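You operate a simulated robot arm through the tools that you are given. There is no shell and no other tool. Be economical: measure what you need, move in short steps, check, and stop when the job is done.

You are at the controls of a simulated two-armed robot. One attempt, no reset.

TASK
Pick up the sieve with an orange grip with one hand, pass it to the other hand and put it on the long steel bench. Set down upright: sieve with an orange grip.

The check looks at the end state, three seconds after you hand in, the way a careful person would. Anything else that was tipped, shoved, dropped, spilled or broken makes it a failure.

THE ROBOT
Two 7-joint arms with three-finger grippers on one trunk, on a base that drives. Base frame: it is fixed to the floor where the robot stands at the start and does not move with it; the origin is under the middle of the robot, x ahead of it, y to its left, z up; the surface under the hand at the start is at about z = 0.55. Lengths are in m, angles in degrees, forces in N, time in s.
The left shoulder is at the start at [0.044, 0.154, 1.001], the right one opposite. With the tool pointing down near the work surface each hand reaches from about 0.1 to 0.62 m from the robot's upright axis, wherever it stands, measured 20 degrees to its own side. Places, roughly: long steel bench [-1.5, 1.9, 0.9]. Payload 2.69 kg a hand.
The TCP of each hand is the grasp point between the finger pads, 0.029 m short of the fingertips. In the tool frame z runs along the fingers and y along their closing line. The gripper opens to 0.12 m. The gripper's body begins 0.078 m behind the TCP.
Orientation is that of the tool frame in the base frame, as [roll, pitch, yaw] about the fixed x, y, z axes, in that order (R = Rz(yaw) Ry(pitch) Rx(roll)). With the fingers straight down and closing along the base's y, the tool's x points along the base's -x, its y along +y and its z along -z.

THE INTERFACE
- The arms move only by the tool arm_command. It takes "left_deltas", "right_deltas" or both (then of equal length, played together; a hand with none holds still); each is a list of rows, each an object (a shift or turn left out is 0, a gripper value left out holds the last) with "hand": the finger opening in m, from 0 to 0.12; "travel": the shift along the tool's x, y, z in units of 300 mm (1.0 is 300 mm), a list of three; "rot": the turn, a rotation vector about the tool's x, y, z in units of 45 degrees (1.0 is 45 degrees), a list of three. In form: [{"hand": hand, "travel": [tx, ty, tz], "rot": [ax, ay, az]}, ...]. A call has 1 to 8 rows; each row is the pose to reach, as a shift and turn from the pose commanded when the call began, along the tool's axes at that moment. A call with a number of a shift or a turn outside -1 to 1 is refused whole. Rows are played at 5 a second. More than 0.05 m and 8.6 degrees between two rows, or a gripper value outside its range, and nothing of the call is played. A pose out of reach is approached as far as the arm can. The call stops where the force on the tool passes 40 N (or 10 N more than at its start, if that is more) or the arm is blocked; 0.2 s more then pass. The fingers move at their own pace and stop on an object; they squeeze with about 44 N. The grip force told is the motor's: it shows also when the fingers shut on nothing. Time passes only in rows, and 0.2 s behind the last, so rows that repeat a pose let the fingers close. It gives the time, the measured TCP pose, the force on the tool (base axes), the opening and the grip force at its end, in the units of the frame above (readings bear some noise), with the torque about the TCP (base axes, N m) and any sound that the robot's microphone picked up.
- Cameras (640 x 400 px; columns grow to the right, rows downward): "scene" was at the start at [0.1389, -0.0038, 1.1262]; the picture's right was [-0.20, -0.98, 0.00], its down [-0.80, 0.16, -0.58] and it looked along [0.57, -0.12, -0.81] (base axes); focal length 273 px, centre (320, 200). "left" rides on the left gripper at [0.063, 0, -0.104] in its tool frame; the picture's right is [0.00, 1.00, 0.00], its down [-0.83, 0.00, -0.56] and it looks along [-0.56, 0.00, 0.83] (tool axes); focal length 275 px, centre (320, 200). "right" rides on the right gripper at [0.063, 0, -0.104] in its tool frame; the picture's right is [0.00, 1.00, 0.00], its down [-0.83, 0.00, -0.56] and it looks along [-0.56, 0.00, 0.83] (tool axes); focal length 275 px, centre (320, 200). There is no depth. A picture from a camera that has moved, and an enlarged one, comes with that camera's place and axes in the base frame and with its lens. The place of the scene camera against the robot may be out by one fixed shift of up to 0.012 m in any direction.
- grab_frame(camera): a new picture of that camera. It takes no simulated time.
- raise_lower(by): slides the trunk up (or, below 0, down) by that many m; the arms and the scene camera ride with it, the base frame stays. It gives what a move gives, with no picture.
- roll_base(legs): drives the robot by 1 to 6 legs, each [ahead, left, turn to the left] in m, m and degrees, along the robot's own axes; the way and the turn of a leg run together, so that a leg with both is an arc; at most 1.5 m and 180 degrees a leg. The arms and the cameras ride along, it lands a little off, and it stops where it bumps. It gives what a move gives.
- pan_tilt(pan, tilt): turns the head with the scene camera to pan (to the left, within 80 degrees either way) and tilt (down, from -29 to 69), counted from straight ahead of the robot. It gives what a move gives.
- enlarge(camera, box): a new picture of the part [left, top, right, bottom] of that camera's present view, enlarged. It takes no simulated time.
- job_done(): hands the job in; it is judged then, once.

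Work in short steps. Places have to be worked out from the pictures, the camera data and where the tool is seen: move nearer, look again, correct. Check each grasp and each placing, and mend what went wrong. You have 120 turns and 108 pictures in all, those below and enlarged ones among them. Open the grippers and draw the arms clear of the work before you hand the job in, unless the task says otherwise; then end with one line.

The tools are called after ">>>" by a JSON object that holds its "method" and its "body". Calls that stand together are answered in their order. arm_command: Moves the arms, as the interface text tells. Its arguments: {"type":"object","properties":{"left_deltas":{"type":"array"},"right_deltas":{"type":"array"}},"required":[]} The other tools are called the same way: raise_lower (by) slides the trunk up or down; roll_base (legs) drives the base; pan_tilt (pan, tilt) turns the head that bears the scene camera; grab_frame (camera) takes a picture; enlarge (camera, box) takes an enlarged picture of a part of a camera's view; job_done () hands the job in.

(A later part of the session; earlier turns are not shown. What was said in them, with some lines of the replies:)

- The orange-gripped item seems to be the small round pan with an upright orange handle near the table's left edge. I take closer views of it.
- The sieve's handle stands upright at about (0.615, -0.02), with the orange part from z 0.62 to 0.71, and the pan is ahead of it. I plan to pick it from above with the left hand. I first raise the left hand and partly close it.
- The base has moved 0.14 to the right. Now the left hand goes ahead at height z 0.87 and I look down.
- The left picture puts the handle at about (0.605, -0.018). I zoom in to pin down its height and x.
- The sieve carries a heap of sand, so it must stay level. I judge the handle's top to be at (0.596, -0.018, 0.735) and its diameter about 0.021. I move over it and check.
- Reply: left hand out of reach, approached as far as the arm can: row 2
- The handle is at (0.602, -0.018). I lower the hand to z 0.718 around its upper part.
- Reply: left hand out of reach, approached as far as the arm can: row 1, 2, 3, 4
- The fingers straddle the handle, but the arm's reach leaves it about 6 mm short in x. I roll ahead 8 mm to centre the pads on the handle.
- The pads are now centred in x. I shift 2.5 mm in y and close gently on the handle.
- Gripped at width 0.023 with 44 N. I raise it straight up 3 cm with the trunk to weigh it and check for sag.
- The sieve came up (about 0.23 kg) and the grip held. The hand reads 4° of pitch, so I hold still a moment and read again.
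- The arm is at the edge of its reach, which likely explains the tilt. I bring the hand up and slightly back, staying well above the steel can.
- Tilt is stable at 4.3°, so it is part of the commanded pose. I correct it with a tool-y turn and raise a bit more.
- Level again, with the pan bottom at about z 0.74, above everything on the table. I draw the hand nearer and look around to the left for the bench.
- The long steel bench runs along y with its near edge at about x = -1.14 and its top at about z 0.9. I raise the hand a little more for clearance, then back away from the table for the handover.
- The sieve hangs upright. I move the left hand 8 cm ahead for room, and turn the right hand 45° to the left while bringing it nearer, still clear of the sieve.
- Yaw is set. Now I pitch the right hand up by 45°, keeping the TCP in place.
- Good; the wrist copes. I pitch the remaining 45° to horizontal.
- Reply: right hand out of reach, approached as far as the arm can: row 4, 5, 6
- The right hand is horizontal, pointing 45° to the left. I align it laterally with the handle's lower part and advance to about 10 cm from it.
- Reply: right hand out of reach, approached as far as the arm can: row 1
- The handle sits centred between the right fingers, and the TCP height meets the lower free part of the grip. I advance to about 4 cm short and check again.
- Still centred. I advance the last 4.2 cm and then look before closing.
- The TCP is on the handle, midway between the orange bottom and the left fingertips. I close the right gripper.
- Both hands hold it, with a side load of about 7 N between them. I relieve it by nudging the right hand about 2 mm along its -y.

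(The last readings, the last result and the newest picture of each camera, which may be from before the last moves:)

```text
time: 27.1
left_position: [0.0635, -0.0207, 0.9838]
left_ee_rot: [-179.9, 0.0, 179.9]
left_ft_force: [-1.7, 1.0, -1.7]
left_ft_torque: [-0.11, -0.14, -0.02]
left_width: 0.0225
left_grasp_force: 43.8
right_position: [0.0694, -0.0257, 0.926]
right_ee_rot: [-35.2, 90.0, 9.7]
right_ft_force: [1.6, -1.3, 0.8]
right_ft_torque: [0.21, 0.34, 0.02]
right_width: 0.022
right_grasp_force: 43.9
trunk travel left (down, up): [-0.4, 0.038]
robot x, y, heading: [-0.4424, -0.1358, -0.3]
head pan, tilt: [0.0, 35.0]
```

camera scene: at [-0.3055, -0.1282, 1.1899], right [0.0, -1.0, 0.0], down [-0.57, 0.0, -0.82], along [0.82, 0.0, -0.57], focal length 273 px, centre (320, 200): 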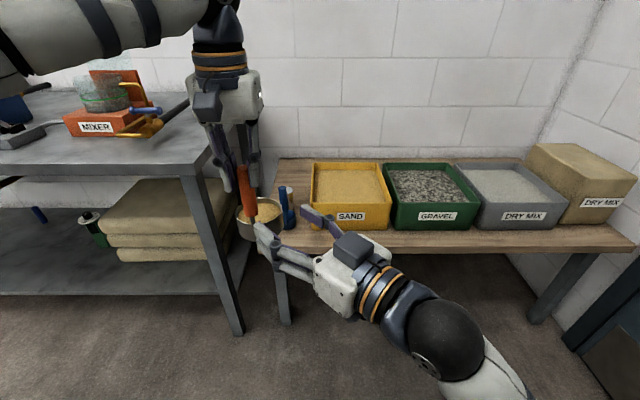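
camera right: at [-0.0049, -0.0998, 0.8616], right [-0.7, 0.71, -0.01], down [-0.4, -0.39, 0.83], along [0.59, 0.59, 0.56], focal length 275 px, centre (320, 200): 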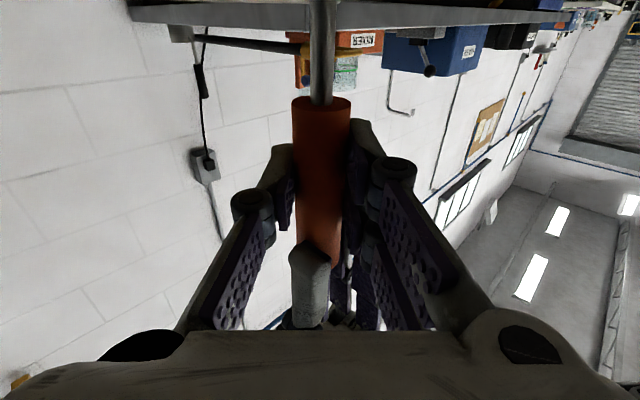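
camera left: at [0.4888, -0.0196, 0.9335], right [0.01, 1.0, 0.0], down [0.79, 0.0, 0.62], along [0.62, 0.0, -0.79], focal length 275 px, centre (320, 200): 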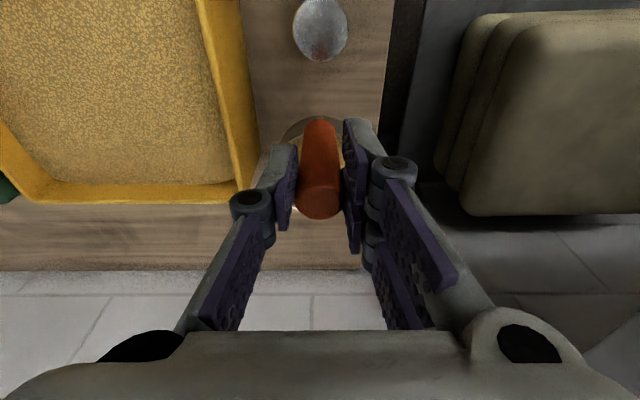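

The load is down to about 2 N. Now the left hand opens and stays put while I check the hold.

>>> {"method": "arm_command", "body": {"left_deltas": [{"hand": 0.03}, {"hand": 0.05}, {"hand": 0.06}, {"hand": 0.06}]}}

>>> {"method": "enlarge", "body": {"camera": "scene", "box": [160, 120, 360, 300]}}

>>> {"method": "grab_frame", "body": {"camera": "left"}}

```text
time: 28.1
left_position: [0.0644, -0.0195, 0.9832]
left_ee_rot: [-180.0, -0.1, 179.8]
left_ft_force: [0.6, -0.3, 0.1]
left_ft_torque: [0.01, -0.01, 0.0]
left_width: 0.0603
left_grasp_force: 0.0
right_position: [0.07, -0.0263, 0.9257]
right_ee_rot: [-54.3, 89.9, -9.5]
right_ft_force: [-0.4, 0.2, -0.4]
right_ft_torque: [-0.01, 0.13, 0.04]
right_width: 0.022
right_grasp_force: 43.9
trunk travel left (down, up): [-0.4, 0.038]
robot x, y, heading: [-0.4389, -0.1356, -0.2]
head pan, tilt: [0.0, 35.0]
```

```text
2.22 times, centred on (260, 210) of scene
camera zoom: at [-0.3057, -0.1283, 1.1899], right [0.0, -1.0, 0.0], down [-0.57, 0.0, -0.82], along [0.82, 0.0, -0.57], focal length 607 px, centre (453, 178)
```

zoom: 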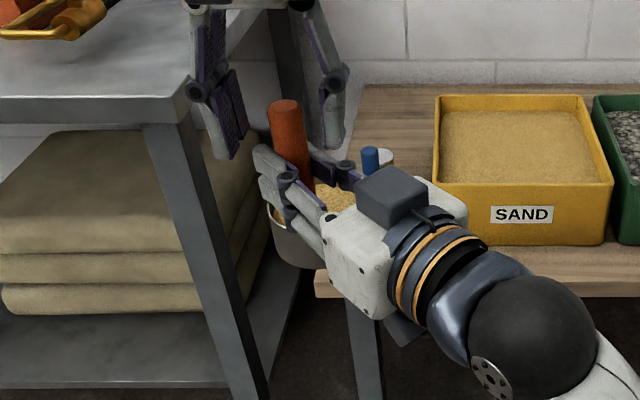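

```text
71 pictures are left
camera left: at [0.0013, -0.0186, 1.0887], right [0.01, 1.0, 0.0], down [0.83, -0.01, 0.56], along [0.56, 0.0, -0.83], focal length 275 px, centre (320, 200)
```

left: 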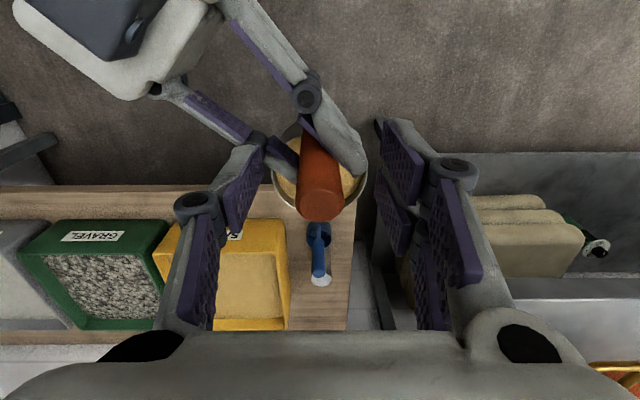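

The sieve stays upright in the right hand. I lift the left hand clear and draw it to the left.

>>> {"method": "arm_command", "body": {"left_deltas": [{"travel": [0, 0, -0.12]}, {"travel": [0, 0, -0.24]}, {"travel": [0, 0, -0.33]}, {"travel": [0.1, 0.1, -0.33]}, {"travel": [0.22, 0.2, -0.33]}, {"travel": [0.35, 0.3, -0.33]}, {"travel": [0.48, 0.35, -0.33]}]}}

>>> {"method": "grab_frame", "body": {"camera": "scene"}}

```text
time: 29.7
left_position: [-0.0793, 0.0886, 1.0802]
left_ee_rot: [-179.8, -0.1, 179.9]
left_ft_force: [-0.1, -0.5, 0.7]
left_ft_torque: [-0.03, 0.0, -0.03]
left_width: 0.0601
left_grasp_force: 0.0
right_position: [0.0689, -0.0273, 0.9256]
right_ee_rot: [-50.6, 89.9, -5.8]
right_ft_force: [-0.8, -0.8, 0.4]
right_ft_torque: [0.0, 0.12, -0.03]
right_width: 0.0219
right_grasp_force: 44.3
trunk travel left (down, up): [-0.4, 0.038]
robot x, y, heading: [-0.4399, -0.1403, -0.1]
head pan, tilt: [0.0, 35.0]
```

```text
70 pictures are left
camera scene: at [-0.3063, -0.1282, 1.19], right [0.0, -1.0, 0.0], down [-0.57, 0.0, -0.82], along [0.82, 0.0, -0.57], focal length 273 px, centre (320, 200)
```

scene: 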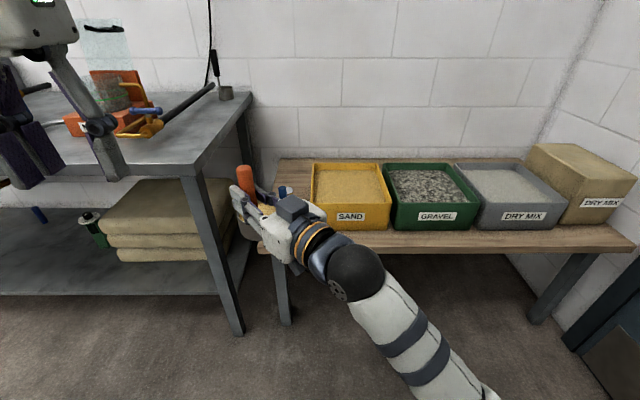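

The right hand holds the sieve alone. I raise and slightly retract it so the pan's bottom clears bench height, then check it.

>>> {"method": "arm_command", "body": {"right_deltas": [{"travel": [-0.08, 0, 0]}, {"travel": [-0.16, 0.03, -0.03]}, {"travel": [-0.24, 0.07, -0.07]}, {"travel": [-0.3, 0.11, -0.11]}, {"travel": [-0.36, 0.15, -0.15]}, {"travel": [-0.4, 0.19, -0.19]}]}}

>>> {"method": "grab_frame", "body": {"camera": "scene"}}

```text
time: 31.1
left_position: [-0.0793, 0.0877, 1.0803]
left_ee_rot: [-179.8, -0.1, 179.8]
left_ft_force: [-0.1, -0.3, -0.7]
left_ft_torque: [0.0, 0.01, 0.0]
left_width: 0.06
left_grasp_force: 0.0
right_position: [0.0404, -0.0271, 0.9959]
right_ee_rot: [-16.7, 89.9, 28.5]
right_ft_force: [-0.4, 0.3, -2.7]
right_ft_torque: [-0.02, 0.08, 0.0]
right_width: 0.0218
right_grasp_force: 44.3
right hand out of reach, approached as far as the arm can: row 4, 5, 6
trunk travel left (down, up): [-0.4, 0.038]
robot x, y, heading: [-0.4412, -0.1382, -0.2]
head pan, tilt: [0.0, 35.0]
```

```text
69 pictures are left
camera scene: at [-0.3057, -0.1283, 1.1899], right [0.0, -1.0, 0.0], down [-0.57, 0.0, -0.82], along [0.82, 0.0, -0.57], focal length 273 px, centre (320, 200)
```

scene: 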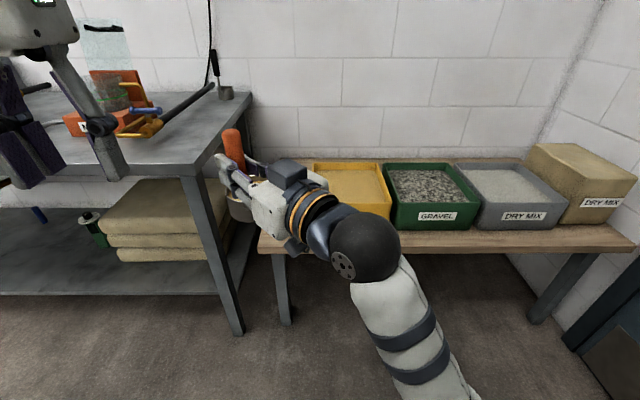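

The pan bottom is at about 0.885, and the arm hit a limit further up. I back the base 0.15 to have room, then raise the trunk the remaining 3 cm.

>>> {"method": "roll_base", "body": {"legs": [[-0.15, 0, 0]]}}

>>> {"method": "raise_lower", "body": {"by": 0.036}}

```text
time: 32.5
left_position: [-0.2337, 0.0892, 1.0799]
left_ee_rot: [-179.8, -0.1, 179.9]
left_ft_force: [0.2, 0.3, -0.2]
left_ft_torque: [-0.01, -0.01, 0.04]
left_width: 0.06
left_grasp_force: 0.0
right_position: [-0.1145, -0.0248, 0.9963]
right_ee_rot: [-21.2, 89.9, 24.0]
right_ft_force: [-0.2, -0.5, -1.9]
right_ft_torque: [-0.03, 0.11, -0.03]
right_width: 0.022
right_grasp_force: 44.5
trunk travel left (down, up): [-0.4, 0.038]
robot x, y, heading: [-0.5929, -0.1392, 0.1]
head pan, tilt: [0.0, 35.0]
```

```text
time: 33.3
left_position: [-0.232, 0.0891, 1.1155]
left_ee_rot: [-179.9, -0.2, -180.0]
left_ft_force: [0.8, -0.4, -1.1]
left_ft_torque: [0.0, 0.09, -0.02]
left_width: 0.06
left_grasp_force: 0.0
right_position: [-0.1126, -0.0249, 1.0313]
right_ee_rot: [15.9, 89.9, 61.1]
right_ft_force: [0.0, 0.1, -2.5]
right_ft_torque: [0.04, 0.11, 0.02]
right_width: 0.022
right_grasp_force: 43.9
trunk travel left (down, up): [-0.436, 0.002]
robot x, y, heading: [-0.5934, -0.1355, -0.0]
head pan, tilt: [0.0, 35.0]
```

The pan bottom is now about 0.92. I try for a few centimetres more by moving slightly forward and up.

>>> {"method": "arm_command", "body": {"right_deltas": [{"travel": [-0.05, -0.06, 0.06]}, {"travel": [-0.12, -0.1, 0.1]}, {"travel": [-0.18, -0.12, 0.12]}]}}

>>> {"method": "grab_frame", "body": {"camera": "right"}}

>>> {"method": "grab_frame", "body": {"camera": "left"}}

```text
time: 34.1
left_position: [-0.2334, 0.0893, 1.1159]
left_ee_rot: [-179.8, -0.1, 180.0]
left_ft_force: [-0.1, 0.2, 0.1]
left_ft_torque: [0.01, -0.01, -0.02]
left_width: 0.0598
left_grasp_force: 0.0
right_position: [-0.0611, -0.0241, 1.086]
right_ee_rot: [-17.4, 89.7, 28.0]
right_ft_force: [0.8, -0.3, -2.2]
right_ft_torque: [-0.01, 0.11, 0.04]
right_width: 0.0218
right_grasp_force: 43.7
trunk travel left (down, up): [-0.436, 0.002]
robot x, y, heading: [-0.592, -0.1382, -0.1]
head pan, tilt: [0.0, 35.0]
```

```text
68 pictures are left
camera right: at [-0.134, -0.0993, 1.021], right [-0.71, 0.7, -0.01], down [-0.4, -0.39, 0.83], along [0.58, 0.59, 0.56], focal length 275 px, centre (320, 200)
```

right: 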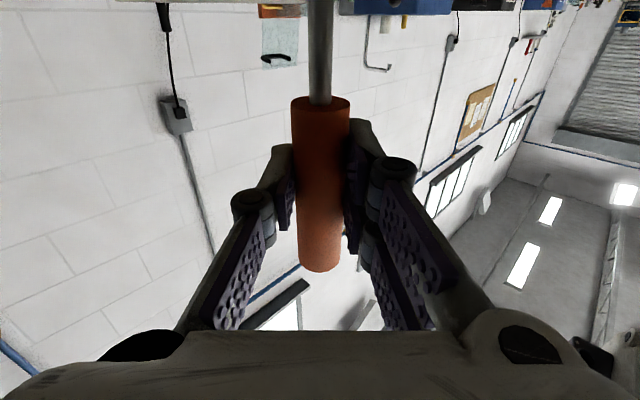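

```text
67 pictures are left
camera left: at [-0.2964, 0.0898, 1.2217], right [0.0, 1.0, 0.0], down [0.83, 0.0, 0.56], along [0.56, 0.0, -0.83], focal length 275 px, centre (320, 200)
```

left: 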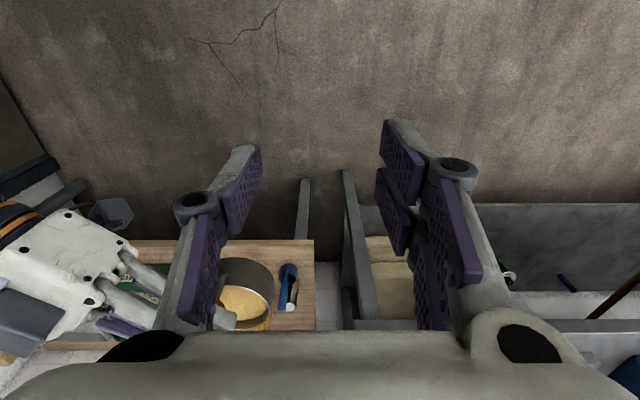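

The pan bottom is at about 0.975, the handle is vertical and the sand is in place. Now I turn 90° to the left and look at the bench.

>>> {"method": "roll_base", "body": {"legs": [[0.08, 0, 0], [0, 0, 45], [0, 0, 45]]}}

>>> {"method": "pan_tilt", "body": {"pan": 30, "tilt": 20}}

>>> {"method": "grab_frame", "body": {"camera": "scene"}}

>>> {"method": "pan_tilt", "body": {"pan": 80, "tilt": 25}}

>>> {"method": "grab_frame", "body": {"camera": "scene"}}

```text
time: 39.3
left_position: [-0.7358, 0.2266, 1.1172]
left_ee_rot: [-179.8, 0.0, -91.2]
left_ft_force: [0.3, 0.4, 0.3]
left_ft_torque: [-0.01, 0.01, 0.02]
left_width: 0.0601
left_grasp_force: 0.0
right_position: [-0.6187, 0.3962, 1.085]
right_ee_rot: [-19.8, 89.7, 114.4]
right_ft_force: [-0.4, 0.3, -2.2]
right_ft_torque: [-0.1, 0.0, 0.01]
right_width: 0.0218
right_grasp_force: 43.5
trunk travel left (down, up): [-0.436, 0.002]
robot x, y, heading: [-0.5133, -0.1383, 88.9]
head pan, tilt: [0.0, 35.0]
```

```text
time: 40.2
left_position: [-0.736, 0.2269, 1.1174]
left_ee_rot: [-179.9, -0.1, -91.1]
left_ft_force: [0.5, -0.1, 0.4]
left_ft_torque: [0.0, 0.01, 0.0]
left_width: 0.0598
left_grasp_force: 0.1
right_position: [-0.6177, 0.3951, 1.0843]
right_ee_rot: [-19.2, 89.8, 115.1]
right_ft_force: [-0.9, 0.3, -1.9]
right_ft_torque: [-0.11, 0.0, -0.02]
right_width: 0.0217
right_grasp_force: 44.0
trunk travel left (down, up): [-0.436, 0.002]
robot x, y, heading: [-0.5187, -0.1384, 88.6]
head pan, tilt: [30.0, 20.0]
```

```text
66 pictures are left
camera scene: at [-0.559, -0.0415, 1.2527], right [0.88, 0.48, 0.0], down [0.17, -0.3, -0.94], along [-0.45, 0.82, -0.34], focal length 273 px, centre (320, 200)
```

scene: 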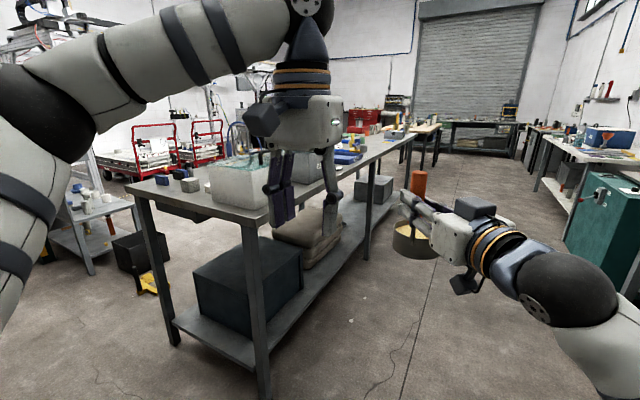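

```text
time: 41.4
left_position: [-0.736, 0.2254, 1.1168]
left_ee_rot: [-179.9, 0.0, -91.1]
left_ft_force: [-0.1, -0.6, -0.2]
left_ft_torque: [-0.04, 0.0, 0.0]
left_width: 0.0599
left_grasp_force: 0.1
right_position: [-0.6182, 0.3959, 1.085]
right_ee_rot: [-19.0, 89.8, 115.1]
right_ft_force: [-0.5, 0.0, -2.7]
right_ft_torque: [-0.14, -0.04, 0.04]
right_width: 0.0219
right_grasp_force: 43.9
trunk travel left (down, up): [-0.436, 0.002]
robot x, y, heading: [-0.5163, -0.1369, 89.2]
head pan, tilt: [80.0, 25.0]
```

```text
65 pictures are left
camera scene: at [-0.6045, -0.1053, 1.2447], right [0.19, 0.98, 0.0], down [0.41, -0.08, -0.91], along [-0.89, 0.18, -0.42], focal length 273 px, centre (320, 200)
```

scene: 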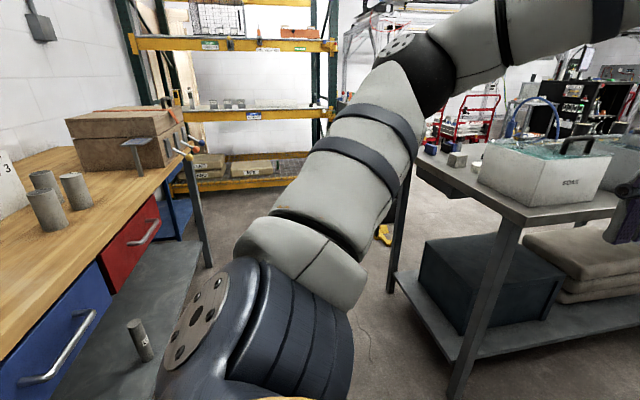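

The long steel bench spans x -1.87 to -1.12 and starts at y about 0.53; it has things on it. I drive along the aisle to look for a clear spot.

>>> {"method": "roll_base", "body": {"legs": [[0.7, -0.05, 0], [0.7, 0, 0]]}}

>>> {"method": "pan_tilt", "body": {"pan": 35, "tilt": 25}}

>>> {"method": "grab_frame", "body": {"camera": "scene"}}

>>> {"method": "pan_tilt", "body": {"pan": 75, "tilt": 25}}

>>> {"method": "grab_frame", "body": {"camera": "scene"}}

```text
time: 48.8
left_position: [-0.628, 1.656, 1.1165]
left_ee_rot: [-179.9, -0.2, -92.3]
left_ft_force: [0.0, 0.6, 0.9]
left_ft_torque: [0.0, -0.02, 0.0]
left_width: 0.0599
left_grasp_force: 0.1
right_position: [-0.5088, 1.822, 1.0836]
right_ee_rot: [-17.7, 89.9, 115.5]
right_ft_force: [0.4, -0.3, -2.3]
right_ft_torque: [-0.08, 0.03, -0.01]
right_width: 0.022
right_grasp_force: 44.2
trunk travel left (down, up): [-0.436, 0.002]
robot x, y, heading: [-0.4195, 1.2859, 87.5]
head pan, tilt: [80.0, 25.0]
```

```text
time: 49.9
left_position: [-0.63, 1.6559, 1.117]
left_ee_rot: [-180.0, 0.1, -92.4]
left_ft_force: [0.0, -0.6, -0.4]
left_ft_torque: [-0.03, -0.02, -0.03]
left_width: 0.0597
left_grasp_force: 0.1
right_position: [-0.5084, 1.8232, 1.0846]
right_ee_rot: [-19.8, 89.8, 113.1]
right_ft_force: [0.8, -0.2, -1.7]
right_ft_torque: [-0.09, -0.03, 0.01]
right_width: 0.0217
right_grasp_force: 44.5
trunk travel left (down, up): [-0.436, 0.002]
robot x, y, heading: [-0.4169, 1.2868, 87.8]
head pan, tilt: [35.0, 25.0]
```

```text
64 pictures are left
camera scene: at [-0.4652, 1.3791, 1.2447], right [0.84, 0.54, 0.0], down [0.23, -0.36, -0.91], along [-0.49, 0.76, -0.42], focal length 273 px, centre (320, 200)
```

scene: 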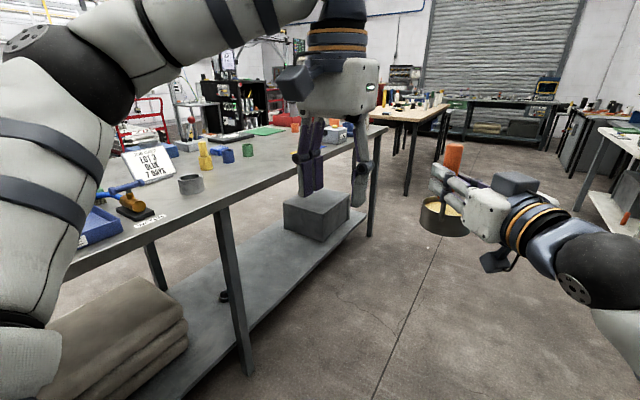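

```text
time: 51.0
left_position: [-0.629, 1.6557, 1.1161]
left_ee_rot: [-179.9, 0.1, -92.3]
left_ft_force: [0.4, -0.3, 0.5]
left_ft_torque: [0.02, 0.0, -0.01]
left_width: 0.0602
left_grasp_force: 0.1
right_position: [-0.5083, 1.8241, 1.0844]
right_ee_rot: [-19.2, 89.7, 113.8]
right_ft_force: [-0.3, -0.2, -1.6]
right_ft_torque: [-0.09, -0.04, 0.02]
right_width: 0.0218
right_grasp_force: 44.3
trunk travel left (down, up): [-0.436, 0.002]
robot x, y, heading: [-0.4178, 1.2867, 87.7]
head pan, tilt: [75.0, 25.0]
```

```text
63 pictures are left
camera scene: at [-0.5032, 1.3292, 1.2447], right [0.3, 0.95, 0.0], down [0.4, -0.13, -0.91], along [-0.87, 0.27, -0.42], focal length 273 px, centre (320, 200)
```

scene: 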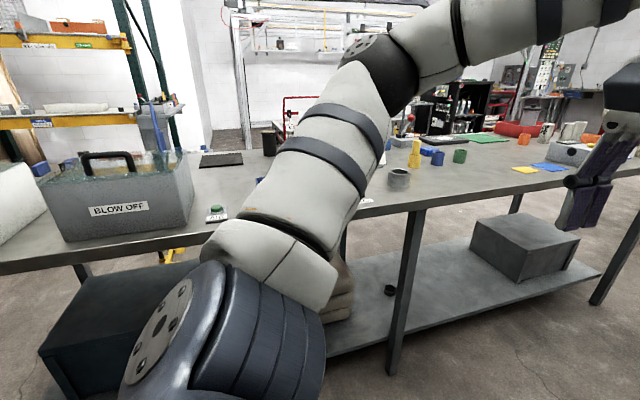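

There is a clear patch of bench around (-1.28, 2.13), beyond a small cup at about (-1.27, 1.84). I drive on, then turn to face the bench while still off it.

>>> {"method": "roll_base", "body": {"legs": [[0.95, 0, 0], [0, 0, 46], [0, 0, 46]]}}

>>> {"method": "pan_tilt", "body": {"pan": 0, "tilt": 30}}

>>> {"method": "grab_frame", "body": {"camera": "scene"}}

```text
time: 60.1
left_position: [-0.7495, 2.035, 1.1166]
left_ee_rot: [-179.9, 0.0, -3.1]
left_ft_force: [-0.2, 0.1, -0.3]
left_ft_torque: [-0.04, 0.01, -0.02]
left_width: 0.0601
left_grasp_force: 0.0
right_position: [-0.9146, 2.1574, 1.0853]
right_ee_rot: [-21.3, 89.7, -159.1]
right_ft_force: [0.5, -0.1, -1.2]
right_ft_torque: [0.0, -0.11, 0.0]
right_width: 0.022
right_grasp_force: 44.3
trunk travel left (down, up): [-0.436, 0.002]
robot x, y, heading: [-0.3772, 2.2434, 176.6]
head pan, tilt: [75.0, 25.0]
```

```text
time: 61.5
left_position: [-0.7505, 2.034, 1.1178]
left_ee_rot: [-180.0, -0.1, -3.1]
left_ft_force: [-0.3, -0.1, -0.3]
left_ft_torque: [0.03, 0.0, -0.03]
left_width: 0.0598
left_grasp_force: 0.0
right_position: [-0.9154, 2.1586, 1.0844]
right_ee_rot: [-21.6, 89.8, -159.5]
right_ft_force: [-0.3, 0.2, -1.2]
right_ft_torque: [-0.01, -0.1, 0.04]
right_width: 0.0219
right_grasp_force: 43.9
trunk travel left (down, up): [-0.436, 0.002]
robot x, y, heading: [-0.3758, 2.2433, 176.8]
head pan, tilt: [0.0, 30.0]
```

```text
62 pictures are left
camera scene: at [-0.4713, 2.2581, 1.2367], right [0.06, 1.0, 0.0], down [0.5, -0.03, -0.87], along [-0.86, 0.05, -0.5], focal length 273 px, centre (320, 200)
```

scene: 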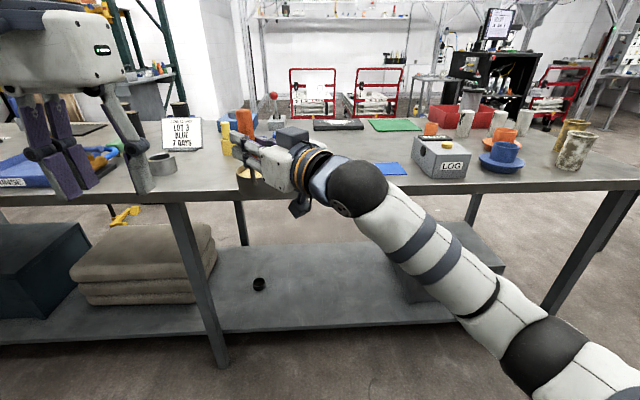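

Front area between the cup (y about 1.83) and the blue cloth (y about 2.5) looks free; small coloured items stand further back at x < -1.42. I drive ahead so that the pan comes to about (-1.24, 2.14).

>>> {"method": "roll_base", "body": {"legs": [[0.265, 0.035, 0]]}}

>>> {"method": "pan_tilt", "body": {"pan": 10, "tilt": 45}}

>>> {"method": "grab_frame", "body": {"camera": "scene"}}

>>> {"method": "grab_frame", "body": {"camera": "left"}}

```text
time: 63.5
left_position: [-1.0168, 2.0136, 1.1174]
left_ee_rot: [-179.9, -0.1, -3.2]
left_ft_force: [0.5, 0.0, -0.2]
left_ft_torque: [0.01, 0.01, -0.04]
left_width: 0.0599
left_grasp_force: 0.1
right_position: [-1.1829, 2.136, 1.0844]
right_ee_rot: [-18.7, 89.8, -156.5]
right_ft_force: [0.5, -0.2, -2.2]
right_ft_torque: [-0.01, -0.13, -0.03]
right_width: 0.0218
right_grasp_force: 43.9
trunk travel left (down, up): [-0.436, 0.002]
robot x, y, heading: [-0.6477, 2.218, 176.9]
head pan, tilt: [0.0, 30.0]
```

```text
time: 64.2
left_position: [-1.0175, 2.0132, 1.1156]
left_ee_rot: [180.0, 0.0, -3.1]
left_ft_force: [0.2, -0.4, 0.4]
left_ft_torque: [0.02, 0.0, 0.02]
left_width: 0.06
left_grasp_force: 0.0
right_position: [-1.1825, 2.1358, 1.0858]
right_ee_rot: [-22.4, 89.8, -160.1]
right_ft_force: [-0.4, -0.1, -1.7]
right_ft_torque: [0.01, -0.1, -0.01]
right_width: 0.0219
right_grasp_force: 43.8
trunk travel left (down, up): [-0.436, 0.002]
robot x, y, heading: [-0.6469, 2.2214, 176.9]
head pan, tilt: [10.0, 45.0]
```

```text
61 pictures are left
camera scene: at [-0.7296, 2.2223, 1.2141], right [-0.12, 0.99, 0.0], down [0.7, 0.08, -0.71], along [-0.7, -0.08, -0.71], focal length 273 px, centre (320, 200)
```

scene: 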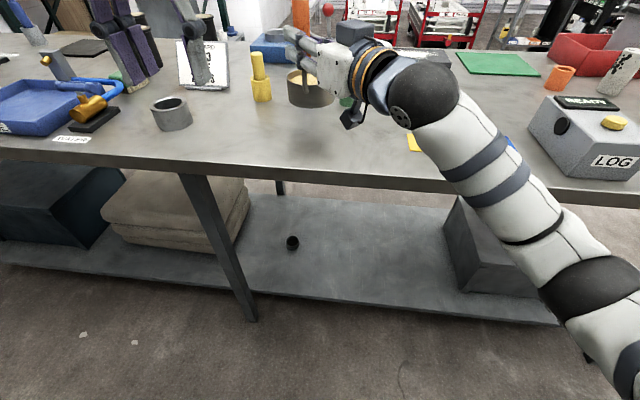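

```text
60 pictures are left
camera left: at [-0.9549, 2.0099, 1.2217], right [-0.06, -1.0, 0.0], down [-0.83, 0.05, 0.56], along [-0.55, 0.03, -0.83], focal length 275 px, centre (320, 200)
```

left: 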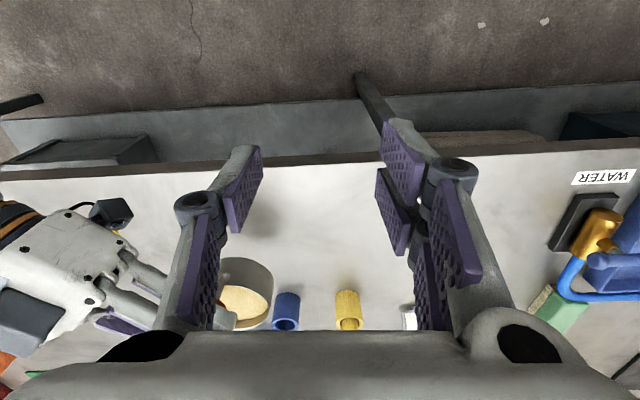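

Below the pan the bench is clear, and the wrist is outside the bench edge. I lower 5 cm first.

>>> {"method": "arm_command", "body": {"right_deltas": [{"travel": [0.06, 0, 0]}, {"travel": [0.12, 0, 0]}, {"travel": [0.167, 0, 0]}]}}

>>> {"method": "enlarge", "body": {"camera": "scene", "box": [200, 20, 440, 200]}}

>>> {"method": "grab_frame", "body": {"camera": "left"}}

```text
time: 65.0
left_position: [-1.0179, 2.0135, 1.1164]
left_ee_rot: [180.0, 0.0, -3.2]
left_ft_force: [0.1, -0.4, -0.8]
left_ft_torque: [0.01, 0.01, 0.0]
left_width: 0.0601
left_grasp_force: 0.0
right_position: [-1.1851, 2.1364, 1.0368]
right_ee_rot: [-27.5, 89.8, -165.3]
right_ft_force: [0.4, -1.0, -2.3]
right_ft_torque: [-0.01, -0.11, 0.02]
right_width: 0.0218
right_grasp_force: 44.5
trunk travel left (down, up): [-0.436, 0.002]
robot x, y, heading: [-0.6468, 2.2205, 176.9]
head pan, tilt: [10.0, 45.0]
```

```text
2.22 times, centred on (320, 110) of scene
camera zoom: at [-0.7297, 2.2223, 1.2141], right [-0.12, 0.99, 0.0], down [0.7, 0.08, -0.71], along [-0.7, -0.08, -0.71], focal length 607 px, centre (320, 400)
```

zoom: 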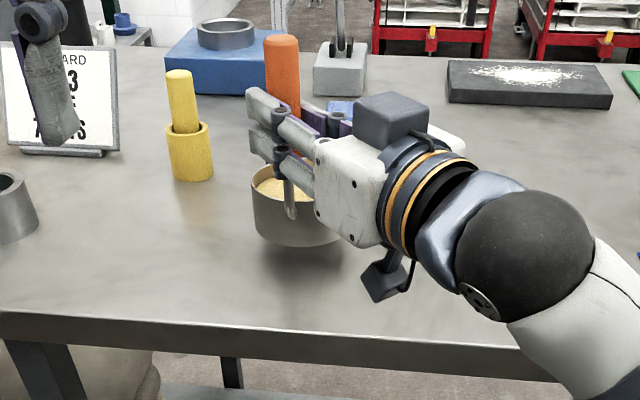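

```text
58 pictures are left
camera left: at [-0.955, 2.0098, 1.2216], right [-0.06, -1.0, 0.0], down [-0.83, 0.05, 0.56], along [-0.55, 0.03, -0.83], focal length 275 px, centre (320, 200)
```

left: 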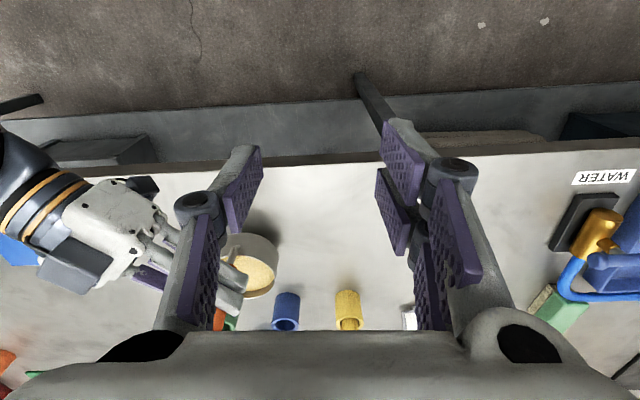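

Still clear with the handle upright; the pan bottom should be 2–3 cm above the bench. I lower 1.5 cm more and read the force.

>>> {"method": "arm_command", "body": {"right_deltas": [{"travel": [0.025, 0, 0]}, {"travel": [0.05, 0, 0]}]}}

>>> {"method": "enlarge", "body": {"camera": "scene", "box": [270, 40, 370, 160]}}

```text
time: 65.6
left_position: [-1.0177, 2.0129, 1.1166]
left_ee_rot: [-180.0, 0.0, -3.1]
left_ft_force: [-0.4, -0.2, -0.5]
left_ft_torque: [0.0, 0.0, 0.03]
left_width: 0.06
left_grasp_force: 0.1
right_position: [-1.1831, 2.1366, 1.0191]
right_ee_rot: [-27.6, 89.8, -165.3]
right_ft_force: [-0.7, 0.0, -2.2]
right_ft_torque: [-0.02, -0.08, -0.03]
right_width: 0.0221
right_grasp_force: 44.4
trunk travel left (down, up): [-0.436, 0.002]
robot x, y, heading: [-0.6464, 2.2218, 176.9]
head pan, tilt: [10.0, 45.0]
```

```text
3.33 times, centred on (320, 100) of scene
camera zoom: at [-0.7297, 2.2222, 1.2141], right [-0.12, 0.99, 0.0], down [0.7, 0.08, -0.71], along [-0.7, -0.08, -0.71], focal length 910 px, centre (320, 533)
```

zoom: 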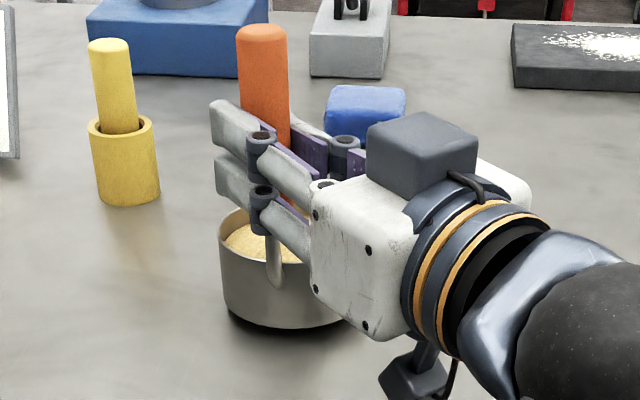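

Very close to the surface, shadow nearly joined. I go down in 4 mm steps.

>>> {"method": "arm_command", "body": {"right_deltas": [{"travel": [0.0133, 0, 0]}]}}

>>> {"method": "arm_command", "body": {"right_deltas": [{"travel": [0.0133, 0, 0]}]}}

```text
time: 66.0
left_position: [-1.0185, 2.0133, 1.1164]
left_ee_rot: [-180.0, 0.0, -3.0]
left_ft_force: [-0.2, 0.2, -0.3]
left_ft_torque: [0.01, -0.01, 0.01]
left_width: 0.06
left_grasp_force: 0.0
right_position: [-1.1827, 2.1366, 1.0154]
right_ee_rot: [-22.0, 89.8, -159.7]
right_ft_force: [-0.3, -0.3, -1.5]
right_ft_torque: [-0.01, -0.08, 0.02]
right_width: 0.0217
right_grasp_force: 44.6
trunk travel left (down, up): [-0.436, 0.002]
robot x, y, heading: [-0.6473, 2.2215, 177.1]
head pan, tilt: [10.0, 45.0]
```

```text
time: 66.4
left_position: [-1.018, 2.0132, 1.1163]
left_ee_rot: [-180.0, 0.0, -3.2]
left_ft_force: [0.8, 0.3, -0.1]
left_ft_torque: [0.02, -0.05, 0.0]
left_width: 0.0598
left_grasp_force: 0.1
right_position: [-1.184, 2.1366, 1.0124]
right_ee_rot: [-20.9, 89.8, -158.8]
right_ft_force: [-0.1, -0.7, -2.1]
right_ft_torque: [-0.03, -0.09, 0.0]
right_width: 0.022
right_grasp_force: 43.9
trunk travel left (down, up): [-0.436, 0.002]
robot x, y, heading: [-0.6447, 2.2168, 176.6]
head pan, tilt: [10.0, 45.0]
```

No contact yet; I continue in small steps.

>>> {"method": "arm_command", "body": {"right_deltas": [{"travel": [0.0117, 0, 0]}]}}

>>> {"method": "arm_command", "body": {"right_deltas": [{"travel": [0.01, 0, 0]}]}}

>>> {"method": "enlarge", "body": {"camera": "scene", "box": [270, 40, 370, 160]}}

```text
time: 66.8
left_position: [-1.0176, 2.0132, 1.1177]
left_ee_rot: [180.0, 0.1, -3.1]
left_ft_force: [0.0, 0.4, 0.2]
left_ft_torque: [-0.02, 0.01, 0.0]
left_width: 0.0598
left_grasp_force: 0.1
right_position: [-1.1823, 2.1371, 1.0122]
right_ee_rot: [-27.2, 89.5, -165.0]
right_ft_force: [-2.3, 1.5, 6.1]
right_ft_torque: [-0.18, 0.82, -0.18]
right_width: 0.0217
right_grasp_force: 44.2
trunk travel left (down, up): [-0.436, 0.002]
robot x, y, heading: [-0.6431, 2.2195, 176.9]
head pan, tilt: [10.0, 45.0]
```

```text
time: 67.2
left_position: [-1.0157, 2.0133, 1.1179]
left_ee_rot: [180.0, 0.1, -3.2]
left_ft_force: [0.0, -0.3, -0.5]
left_ft_torque: [-0.02, -0.01, 0.03]
left_width: 0.0599
left_grasp_force: 0.0
right_position: [-1.1808, 2.1362, 1.01]
right_ee_rot: [-20.3, 89.2, -158.1]
right_ft_force: [0.3, 3.2, 14.5]
right_ft_torque: [-0.38, 1.22, -0.23]
right_width: 0.0219
right_grasp_force: 43.6
trunk travel left (down, up): [-0.436, 0.002]
robot x, y, heading: [-0.6465, 2.2226, 176.6]
head pan, tilt: [10.0, 45.0]
```

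```text
3.33 times, centred on (320, 100) of scene
camera zoom: at [-0.7277, 2.2228, 1.2145], right [-0.12, 0.99, 0.0], down [0.7, 0.08, -0.71], along [-0.7, -0.08, -0.71], focal length 910 px, centre (320, 533)
```

zoom: 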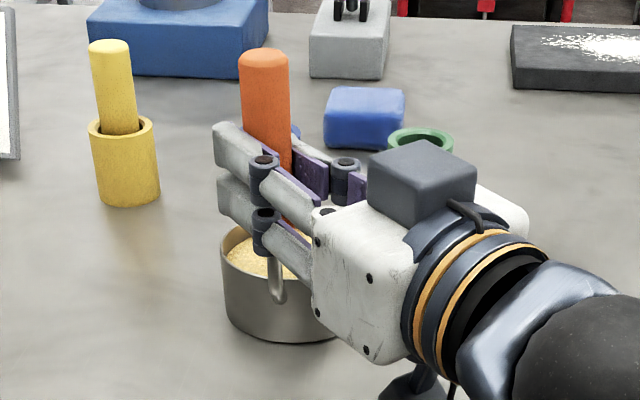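

Contact: 14 N upward. I back off about 4 mm to relieve the load before releasing.

>>> {"method": "arm_command", "body": {"right_deltas": [{"travel": [-0.012, 0, 0]}, {"travel": [-0.012, 0, 0]}]}}

```text
time: 67.8
left_position: [-1.0157, 2.0135, 1.1187]
left_ee_rot: [-179.9, 0.2, -3.1]
left_ft_force: [0.0, 0.3, -0.6]
left_ft_torque: [0.02, -0.01, -0.03]
left_width: 0.0602
left_grasp_force: 0.0
right_position: [-1.1807, 2.137, 1.0101]
right_ee_rot: [-16.9, 89.6, -154.6]
right_ft_force: [2.1, 2.5, 13.4]
right_ft_torque: [-0.45, 0.91, -0.01]
right_width: 0.0217
right_grasp_force: 43.9
trunk travel left (down, up): [-0.436, 0.002]
robot x, y, heading: [-0.6441, 2.2217, 176.9]
head pan, tilt: [10.0, 45.0]
```

Force is still 13 N, so the arm was holding deeper than read. I back off in further small steps.

>>> {"method": "arm_command", "body": {"right_deltas": [{"travel": [-0.01, 0, 0]}, {"travel": [-0.01, 0, 0]}]}}

```text
time: 68.4
left_position: [-1.0171, 2.0135, 1.1167]
left_ee_rot: [-179.9, 0.0, -3.0]
left_ft_force: [0.8, -0.6, -0.6]
left_ft_torque: [-0.02, 0.06, 0.01]
left_width: 0.0601
left_grasp_force: 0.0
right_position: [-1.182, 2.1373, 1.0122]
right_ee_rot: [4.0, 90.0, -133.8]
right_ft_force: [3.9, -0.4, 5.6]
right_ft_torque: [-0.31, 0.12, 0.21]
right_width: 0.0221
right_grasp_force: 43.9
trunk travel left (down, up): [-0.436, 0.002]
robot x, y, heading: [-0.6462, 2.2208, 176.7]
head pan, tilt: [10.0, 45.0]
```

>>> {"method": "arm_command", "body": {"right_deltas": [{"travel": [-0.005, 0, 0]}, {"travel": [-0.005, 0, 0]}]}}

>>> {"method": "enlarge", "body": {"camera": "scene", "box": [270, 40, 370, 160]}}

>>> {"method": "grab_frame", "body": {"camera": "right"}}

```text
time: 69.0
left_position: [-1.0171, 2.0126, 1.1158]
left_ee_rot: [-179.9, -0.1, -3.2]
left_ft_force: [-0.5, 0.1, 0.4]
left_ft_torque: [0.01, -0.01, -0.02]
left_width: 0.0602
left_grasp_force: 0.1
right_position: [-1.1843, 2.1367, 1.012]
right_ee_rot: [-119.7, 89.9, 102.5]
right_ft_force: [0.6, 0.0, -0.2]
right_ft_torque: [-0.11, -0.12, 0.1]
right_width: 0.0219
right_grasp_force: 44.4
trunk travel left (down, up): [-0.436, 0.002]
robot x, y, heading: [-0.6408, 2.2232, 176.7]
head pan, tilt: [10.0, 45.0]
```

```text
3.33 times, centred on (320, 100) of scene
camera zoom: at [-0.7296, 2.2222, 1.214], right [-0.12, 0.99, 0.0], down [0.7, 0.08, -0.71], along [-0.7, -0.08, -0.71], focal length 910 px, centre (320, 533)
```

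zoom: 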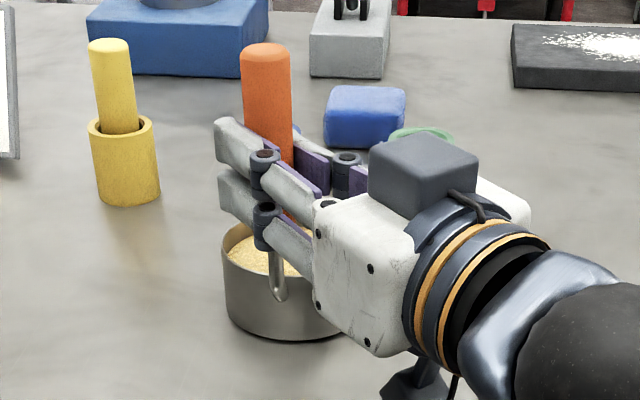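

```text
54 pictures are left
camera right: at [-1.1062, 2.2071, 0.9479], right [0.67, -0.74, -0.01], down [0.42, 0.37, 0.83], along [-0.62, -0.56, 0.56], focal length 275 px, centre (320, 200)
```

right: 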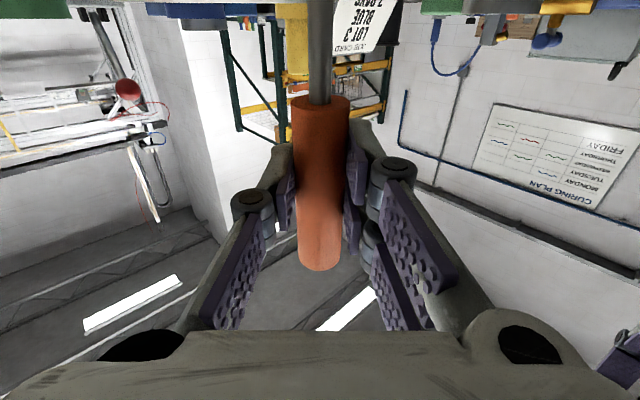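

The bench carries the weight (force near zero) and the sieve stands level. I open the right gripper and look.

>>> {"method": "arm_command", "body": {"right_deltas": [{"hand": 0.025}, {"hand": 0.035}, {"hand": 0.05}, {"hand": 0.07}, {"hand": 0.07}]}}

>>> {"method": "enlarge", "body": {"camera": "scene", "box": [270, 40, 370, 160]}}

>>> {"method": "grab_frame", "body": {"camera": "right"}}

```text
time: 70.2
left_position: [-1.0179, 2.0129, 1.1165]
left_ee_rot: [180.0, -0.1, -3.1]
left_ft_force: [-0.3, 0.8, -0.8]
left_ft_torque: [0.02, -0.05, -0.02]
left_width: 0.06
left_grasp_force: 0.0
right_position: [-1.1836, 2.1369, 1.0126]
right_ee_rot: [-22.1, 89.8, -159.9]
right_ft_force: [-0.4, -0.3, -0.4]
right_ft_torque: [0.0, 0.05, 0.0]
right_width: 0.0698
right_grasp_force: 0.2
trunk travel left (down, up): [-0.436, 0.002]
robot x, y, heading: [-0.6468, 2.219, 176.7]
head pan, tilt: [10.0, 45.0]
```

```text
3.33 times, centred on (320, 100) of scene
camera zoom: at [-0.7295, 2.2223, 1.2141], right [-0.12, 0.99, 0.0], down [0.7, 0.08, -0.71], along [-0.7, -0.08, -0.71], focal length 910 px, centre (320, 533)
```

zoom: 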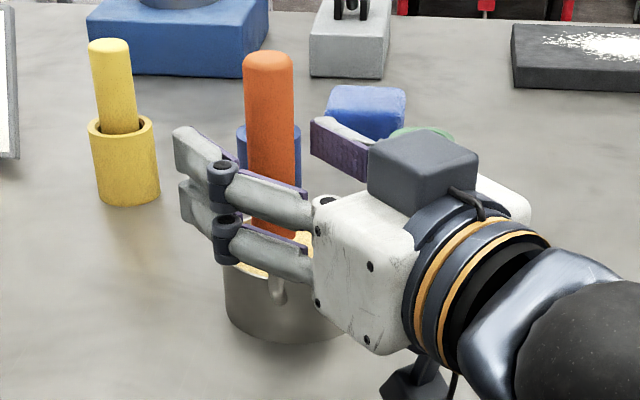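

```text
52 pictures are left
camera right: at [-1.1061, 2.2067, 0.9493], right [0.67, -0.74, -0.01], down [0.42, 0.37, 0.83], along [-0.61, -0.56, 0.56], focal length 275 px, centre (320, 200)
```

right: 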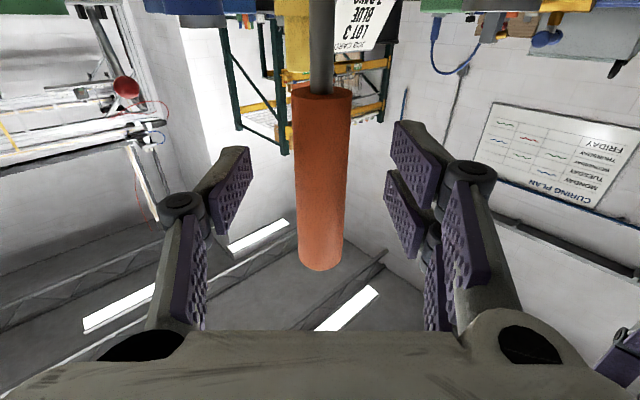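

The sieve stands by itself, upright. I draw the right hand straight back along its fingers.

>>> {"method": "arm_command", "body": {"right_deltas": [{"travel": [0, 0, -0.1]}, {"travel": [0, 0, -0.2]}, {"travel": [0, 0, -0.3]}]}}

>>> {"method": "grab_frame", "body": {"camera": "right"}}

```text
time: 71.0
left_position: [-1.0169, 2.0149, 1.1165]
left_ee_rot: [-180.0, 0.1, -3.0]
left_ft_force: [-1.1, -0.2, -0.6]
left_ft_torque: [-0.04, 0.0, -0.03]
left_width: 0.06
left_grasp_force: 0.1
right_position: [-1.117, 2.198, 1.0142]
right_ee_rot: [-18.9, 89.9, -156.7]
right_ft_force: [-0.1, 0.5, 0.1]
right_ft_torque: [0.01, 0.02, 0.02]
right_width: 0.07
right_grasp_force: 0.2
trunk travel left (down, up): [-0.436, 0.002]
robot x, y, heading: [-0.6503, 2.221, 176.8]
head pan, tilt: [10.0, 45.0]
```

```text
51 pictures are left
camera right: at [-1.0397, 2.2686, 0.9502], right [0.67, -0.74, -0.01], down [0.42, 0.37, 0.83], along [-0.61, -0.56, 0.56], focal length 275 px, centre (320, 200)
```

right: 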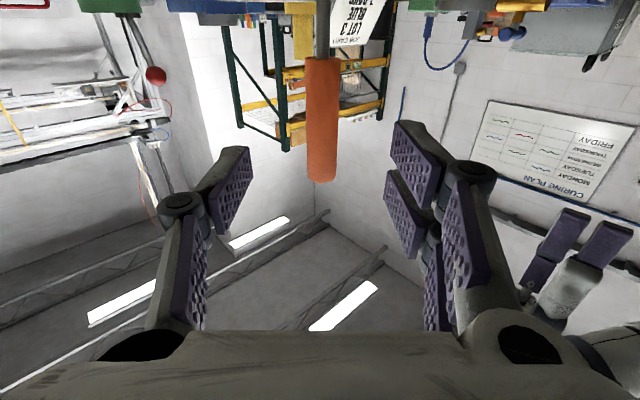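

The fingers are clear of the handle. I back the base away and take a final look.

>>> {"method": "roll_base", "body": {"legs": [[-0.25, 0, 0]]}}

>>> {"method": "pan_tilt", "body": {"pan": 5, "tilt": 30}}

>>> {"method": "grab_frame", "body": {"camera": "scene"}}

>>> {"method": "enlarge", "body": {"camera": "scene", "box": [220, 90, 340, 200]}}

```text
time: 72.8
left_position: [-0.7793, 2.0003, 1.1161]
left_ee_rot: [-179.9, 0.1, -3.2]
left_ft_force: [0.4, -0.8, 0.2]
left_ft_torque: [0.0, 0.02, -0.04]
left_width: 0.0602
left_grasp_force: 0.0
right_position: [-0.8803, 2.1853, 1.0151]
right_ee_rot: [-24.8, 89.8, -162.7]
right_ft_force: [0.2, -0.1, -0.5]
right_ft_torque: [-0.01, -0.06, 0.0]
right_width: 0.07
right_grasp_force: 0.1
trunk travel left (down, up): [-0.436, 0.002]
robot x, y, heading: [-0.4071, 2.2083, 176.6]
head pan, tilt: [10.0, 45.0]
```

```text
time: 73.6
left_position: [-0.7807, 2.0005, 1.1164]
left_ee_rot: [180.0, 0.0, -3.1]
left_ft_force: [-0.6, -0.3, 0.4]
left_ft_torque: [0.02, -0.01, 0.01]
left_width: 0.0599
left_grasp_force: 0.0
right_position: [-0.8806, 2.185, 1.014]
right_ee_rot: [-20.4, 89.8, -158.3]
right_ft_force: [-0.7, 0.2, -0.5]
right_ft_torque: [0.01, 0.0, 0.0]
right_width: 0.0701
right_grasp_force: 0.0
trunk travel left (down, up): [-0.436, 0.002]
robot x, y, heading: [-0.407, 2.208, 176.9]
head pan, tilt: [5.0, 30.0]
```

```text
50 pictures are left
camera scene: at [-0.5025, 2.2159, 1.2366], right [-0.03, 1.0, 0.0], down [0.5, 0.02, -0.87], along [-0.87, -0.03, -0.5], focal length 273 px, centre (320, 200)
```

scene: 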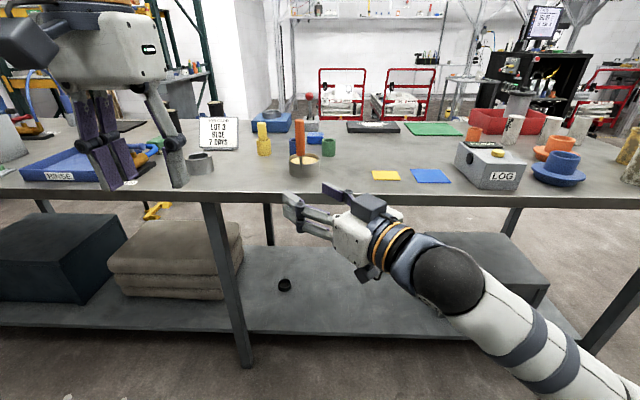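

```text
3.64 times, centred on (280, 145) of scene
camera zoom: at [-0.5025, 2.2159, 1.2366], right [-0.03, 1.0, 0.0], down [0.5, 0.02, -0.87], along [-0.87, -0.03, -0.5], focal length 993 px, centre (466, 400)
```

zoom: 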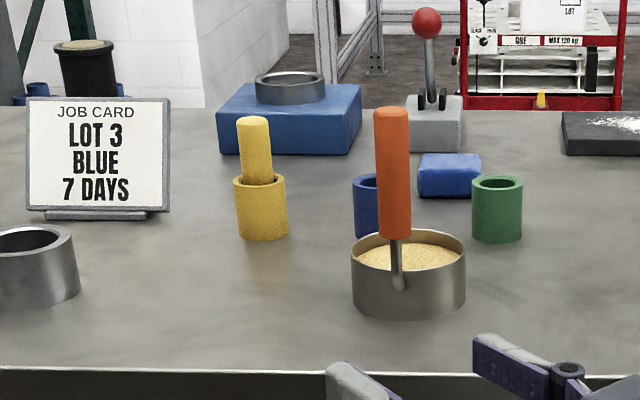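

The sieve stands upright on the long steel bench with its sand still in it, nothing around it was disturbed, and both hands are empty and clear. I open the grippers fully and hand in.

>>> {"method": "arm_command", "body": {"left_deltas": [{"hand": 0.1}, {"hand": 0.1}], "right_deltas": [{"hand": 0.1}, {"hand": 0.1}]}}

>>> {"method": "job_done", "body": {}}

```text
time: 74.2
left_position: [-0.7802, 2.0011, 1.1166]
left_ee_rot: [-180.0, 0.1, -3.1]
left_ft_force: [0.1, 0.0, 0.1]
left_ft_torque: [0.02, 0.04, 0.01]
left_width: 0.1001
left_grasp_force: 0.0
right_position: [-0.8807, 2.1846, 1.0147]
right_ee_rot: [-21.2, 89.7, -159.0]
right_ft_force: [0.2, 1.0, 0.9]
right_ft_torque: [-0.02, 0.0, 0.03]
right_width: 0.0999
right_grasp_force: 0.1
trunk travel left (down, up): [-0.436, 0.002]
robot x, y, heading: [-0.408, 2.2045, 176.8]
head pan, tilt: [5.0, 30.0]
```

```text
The job is handed in.
```

The left hand picked up the orange-gripped sieve and passed it to the right hand, which set it upright on the long steel bench with its sand still in it; I saw nothing else disturbed.
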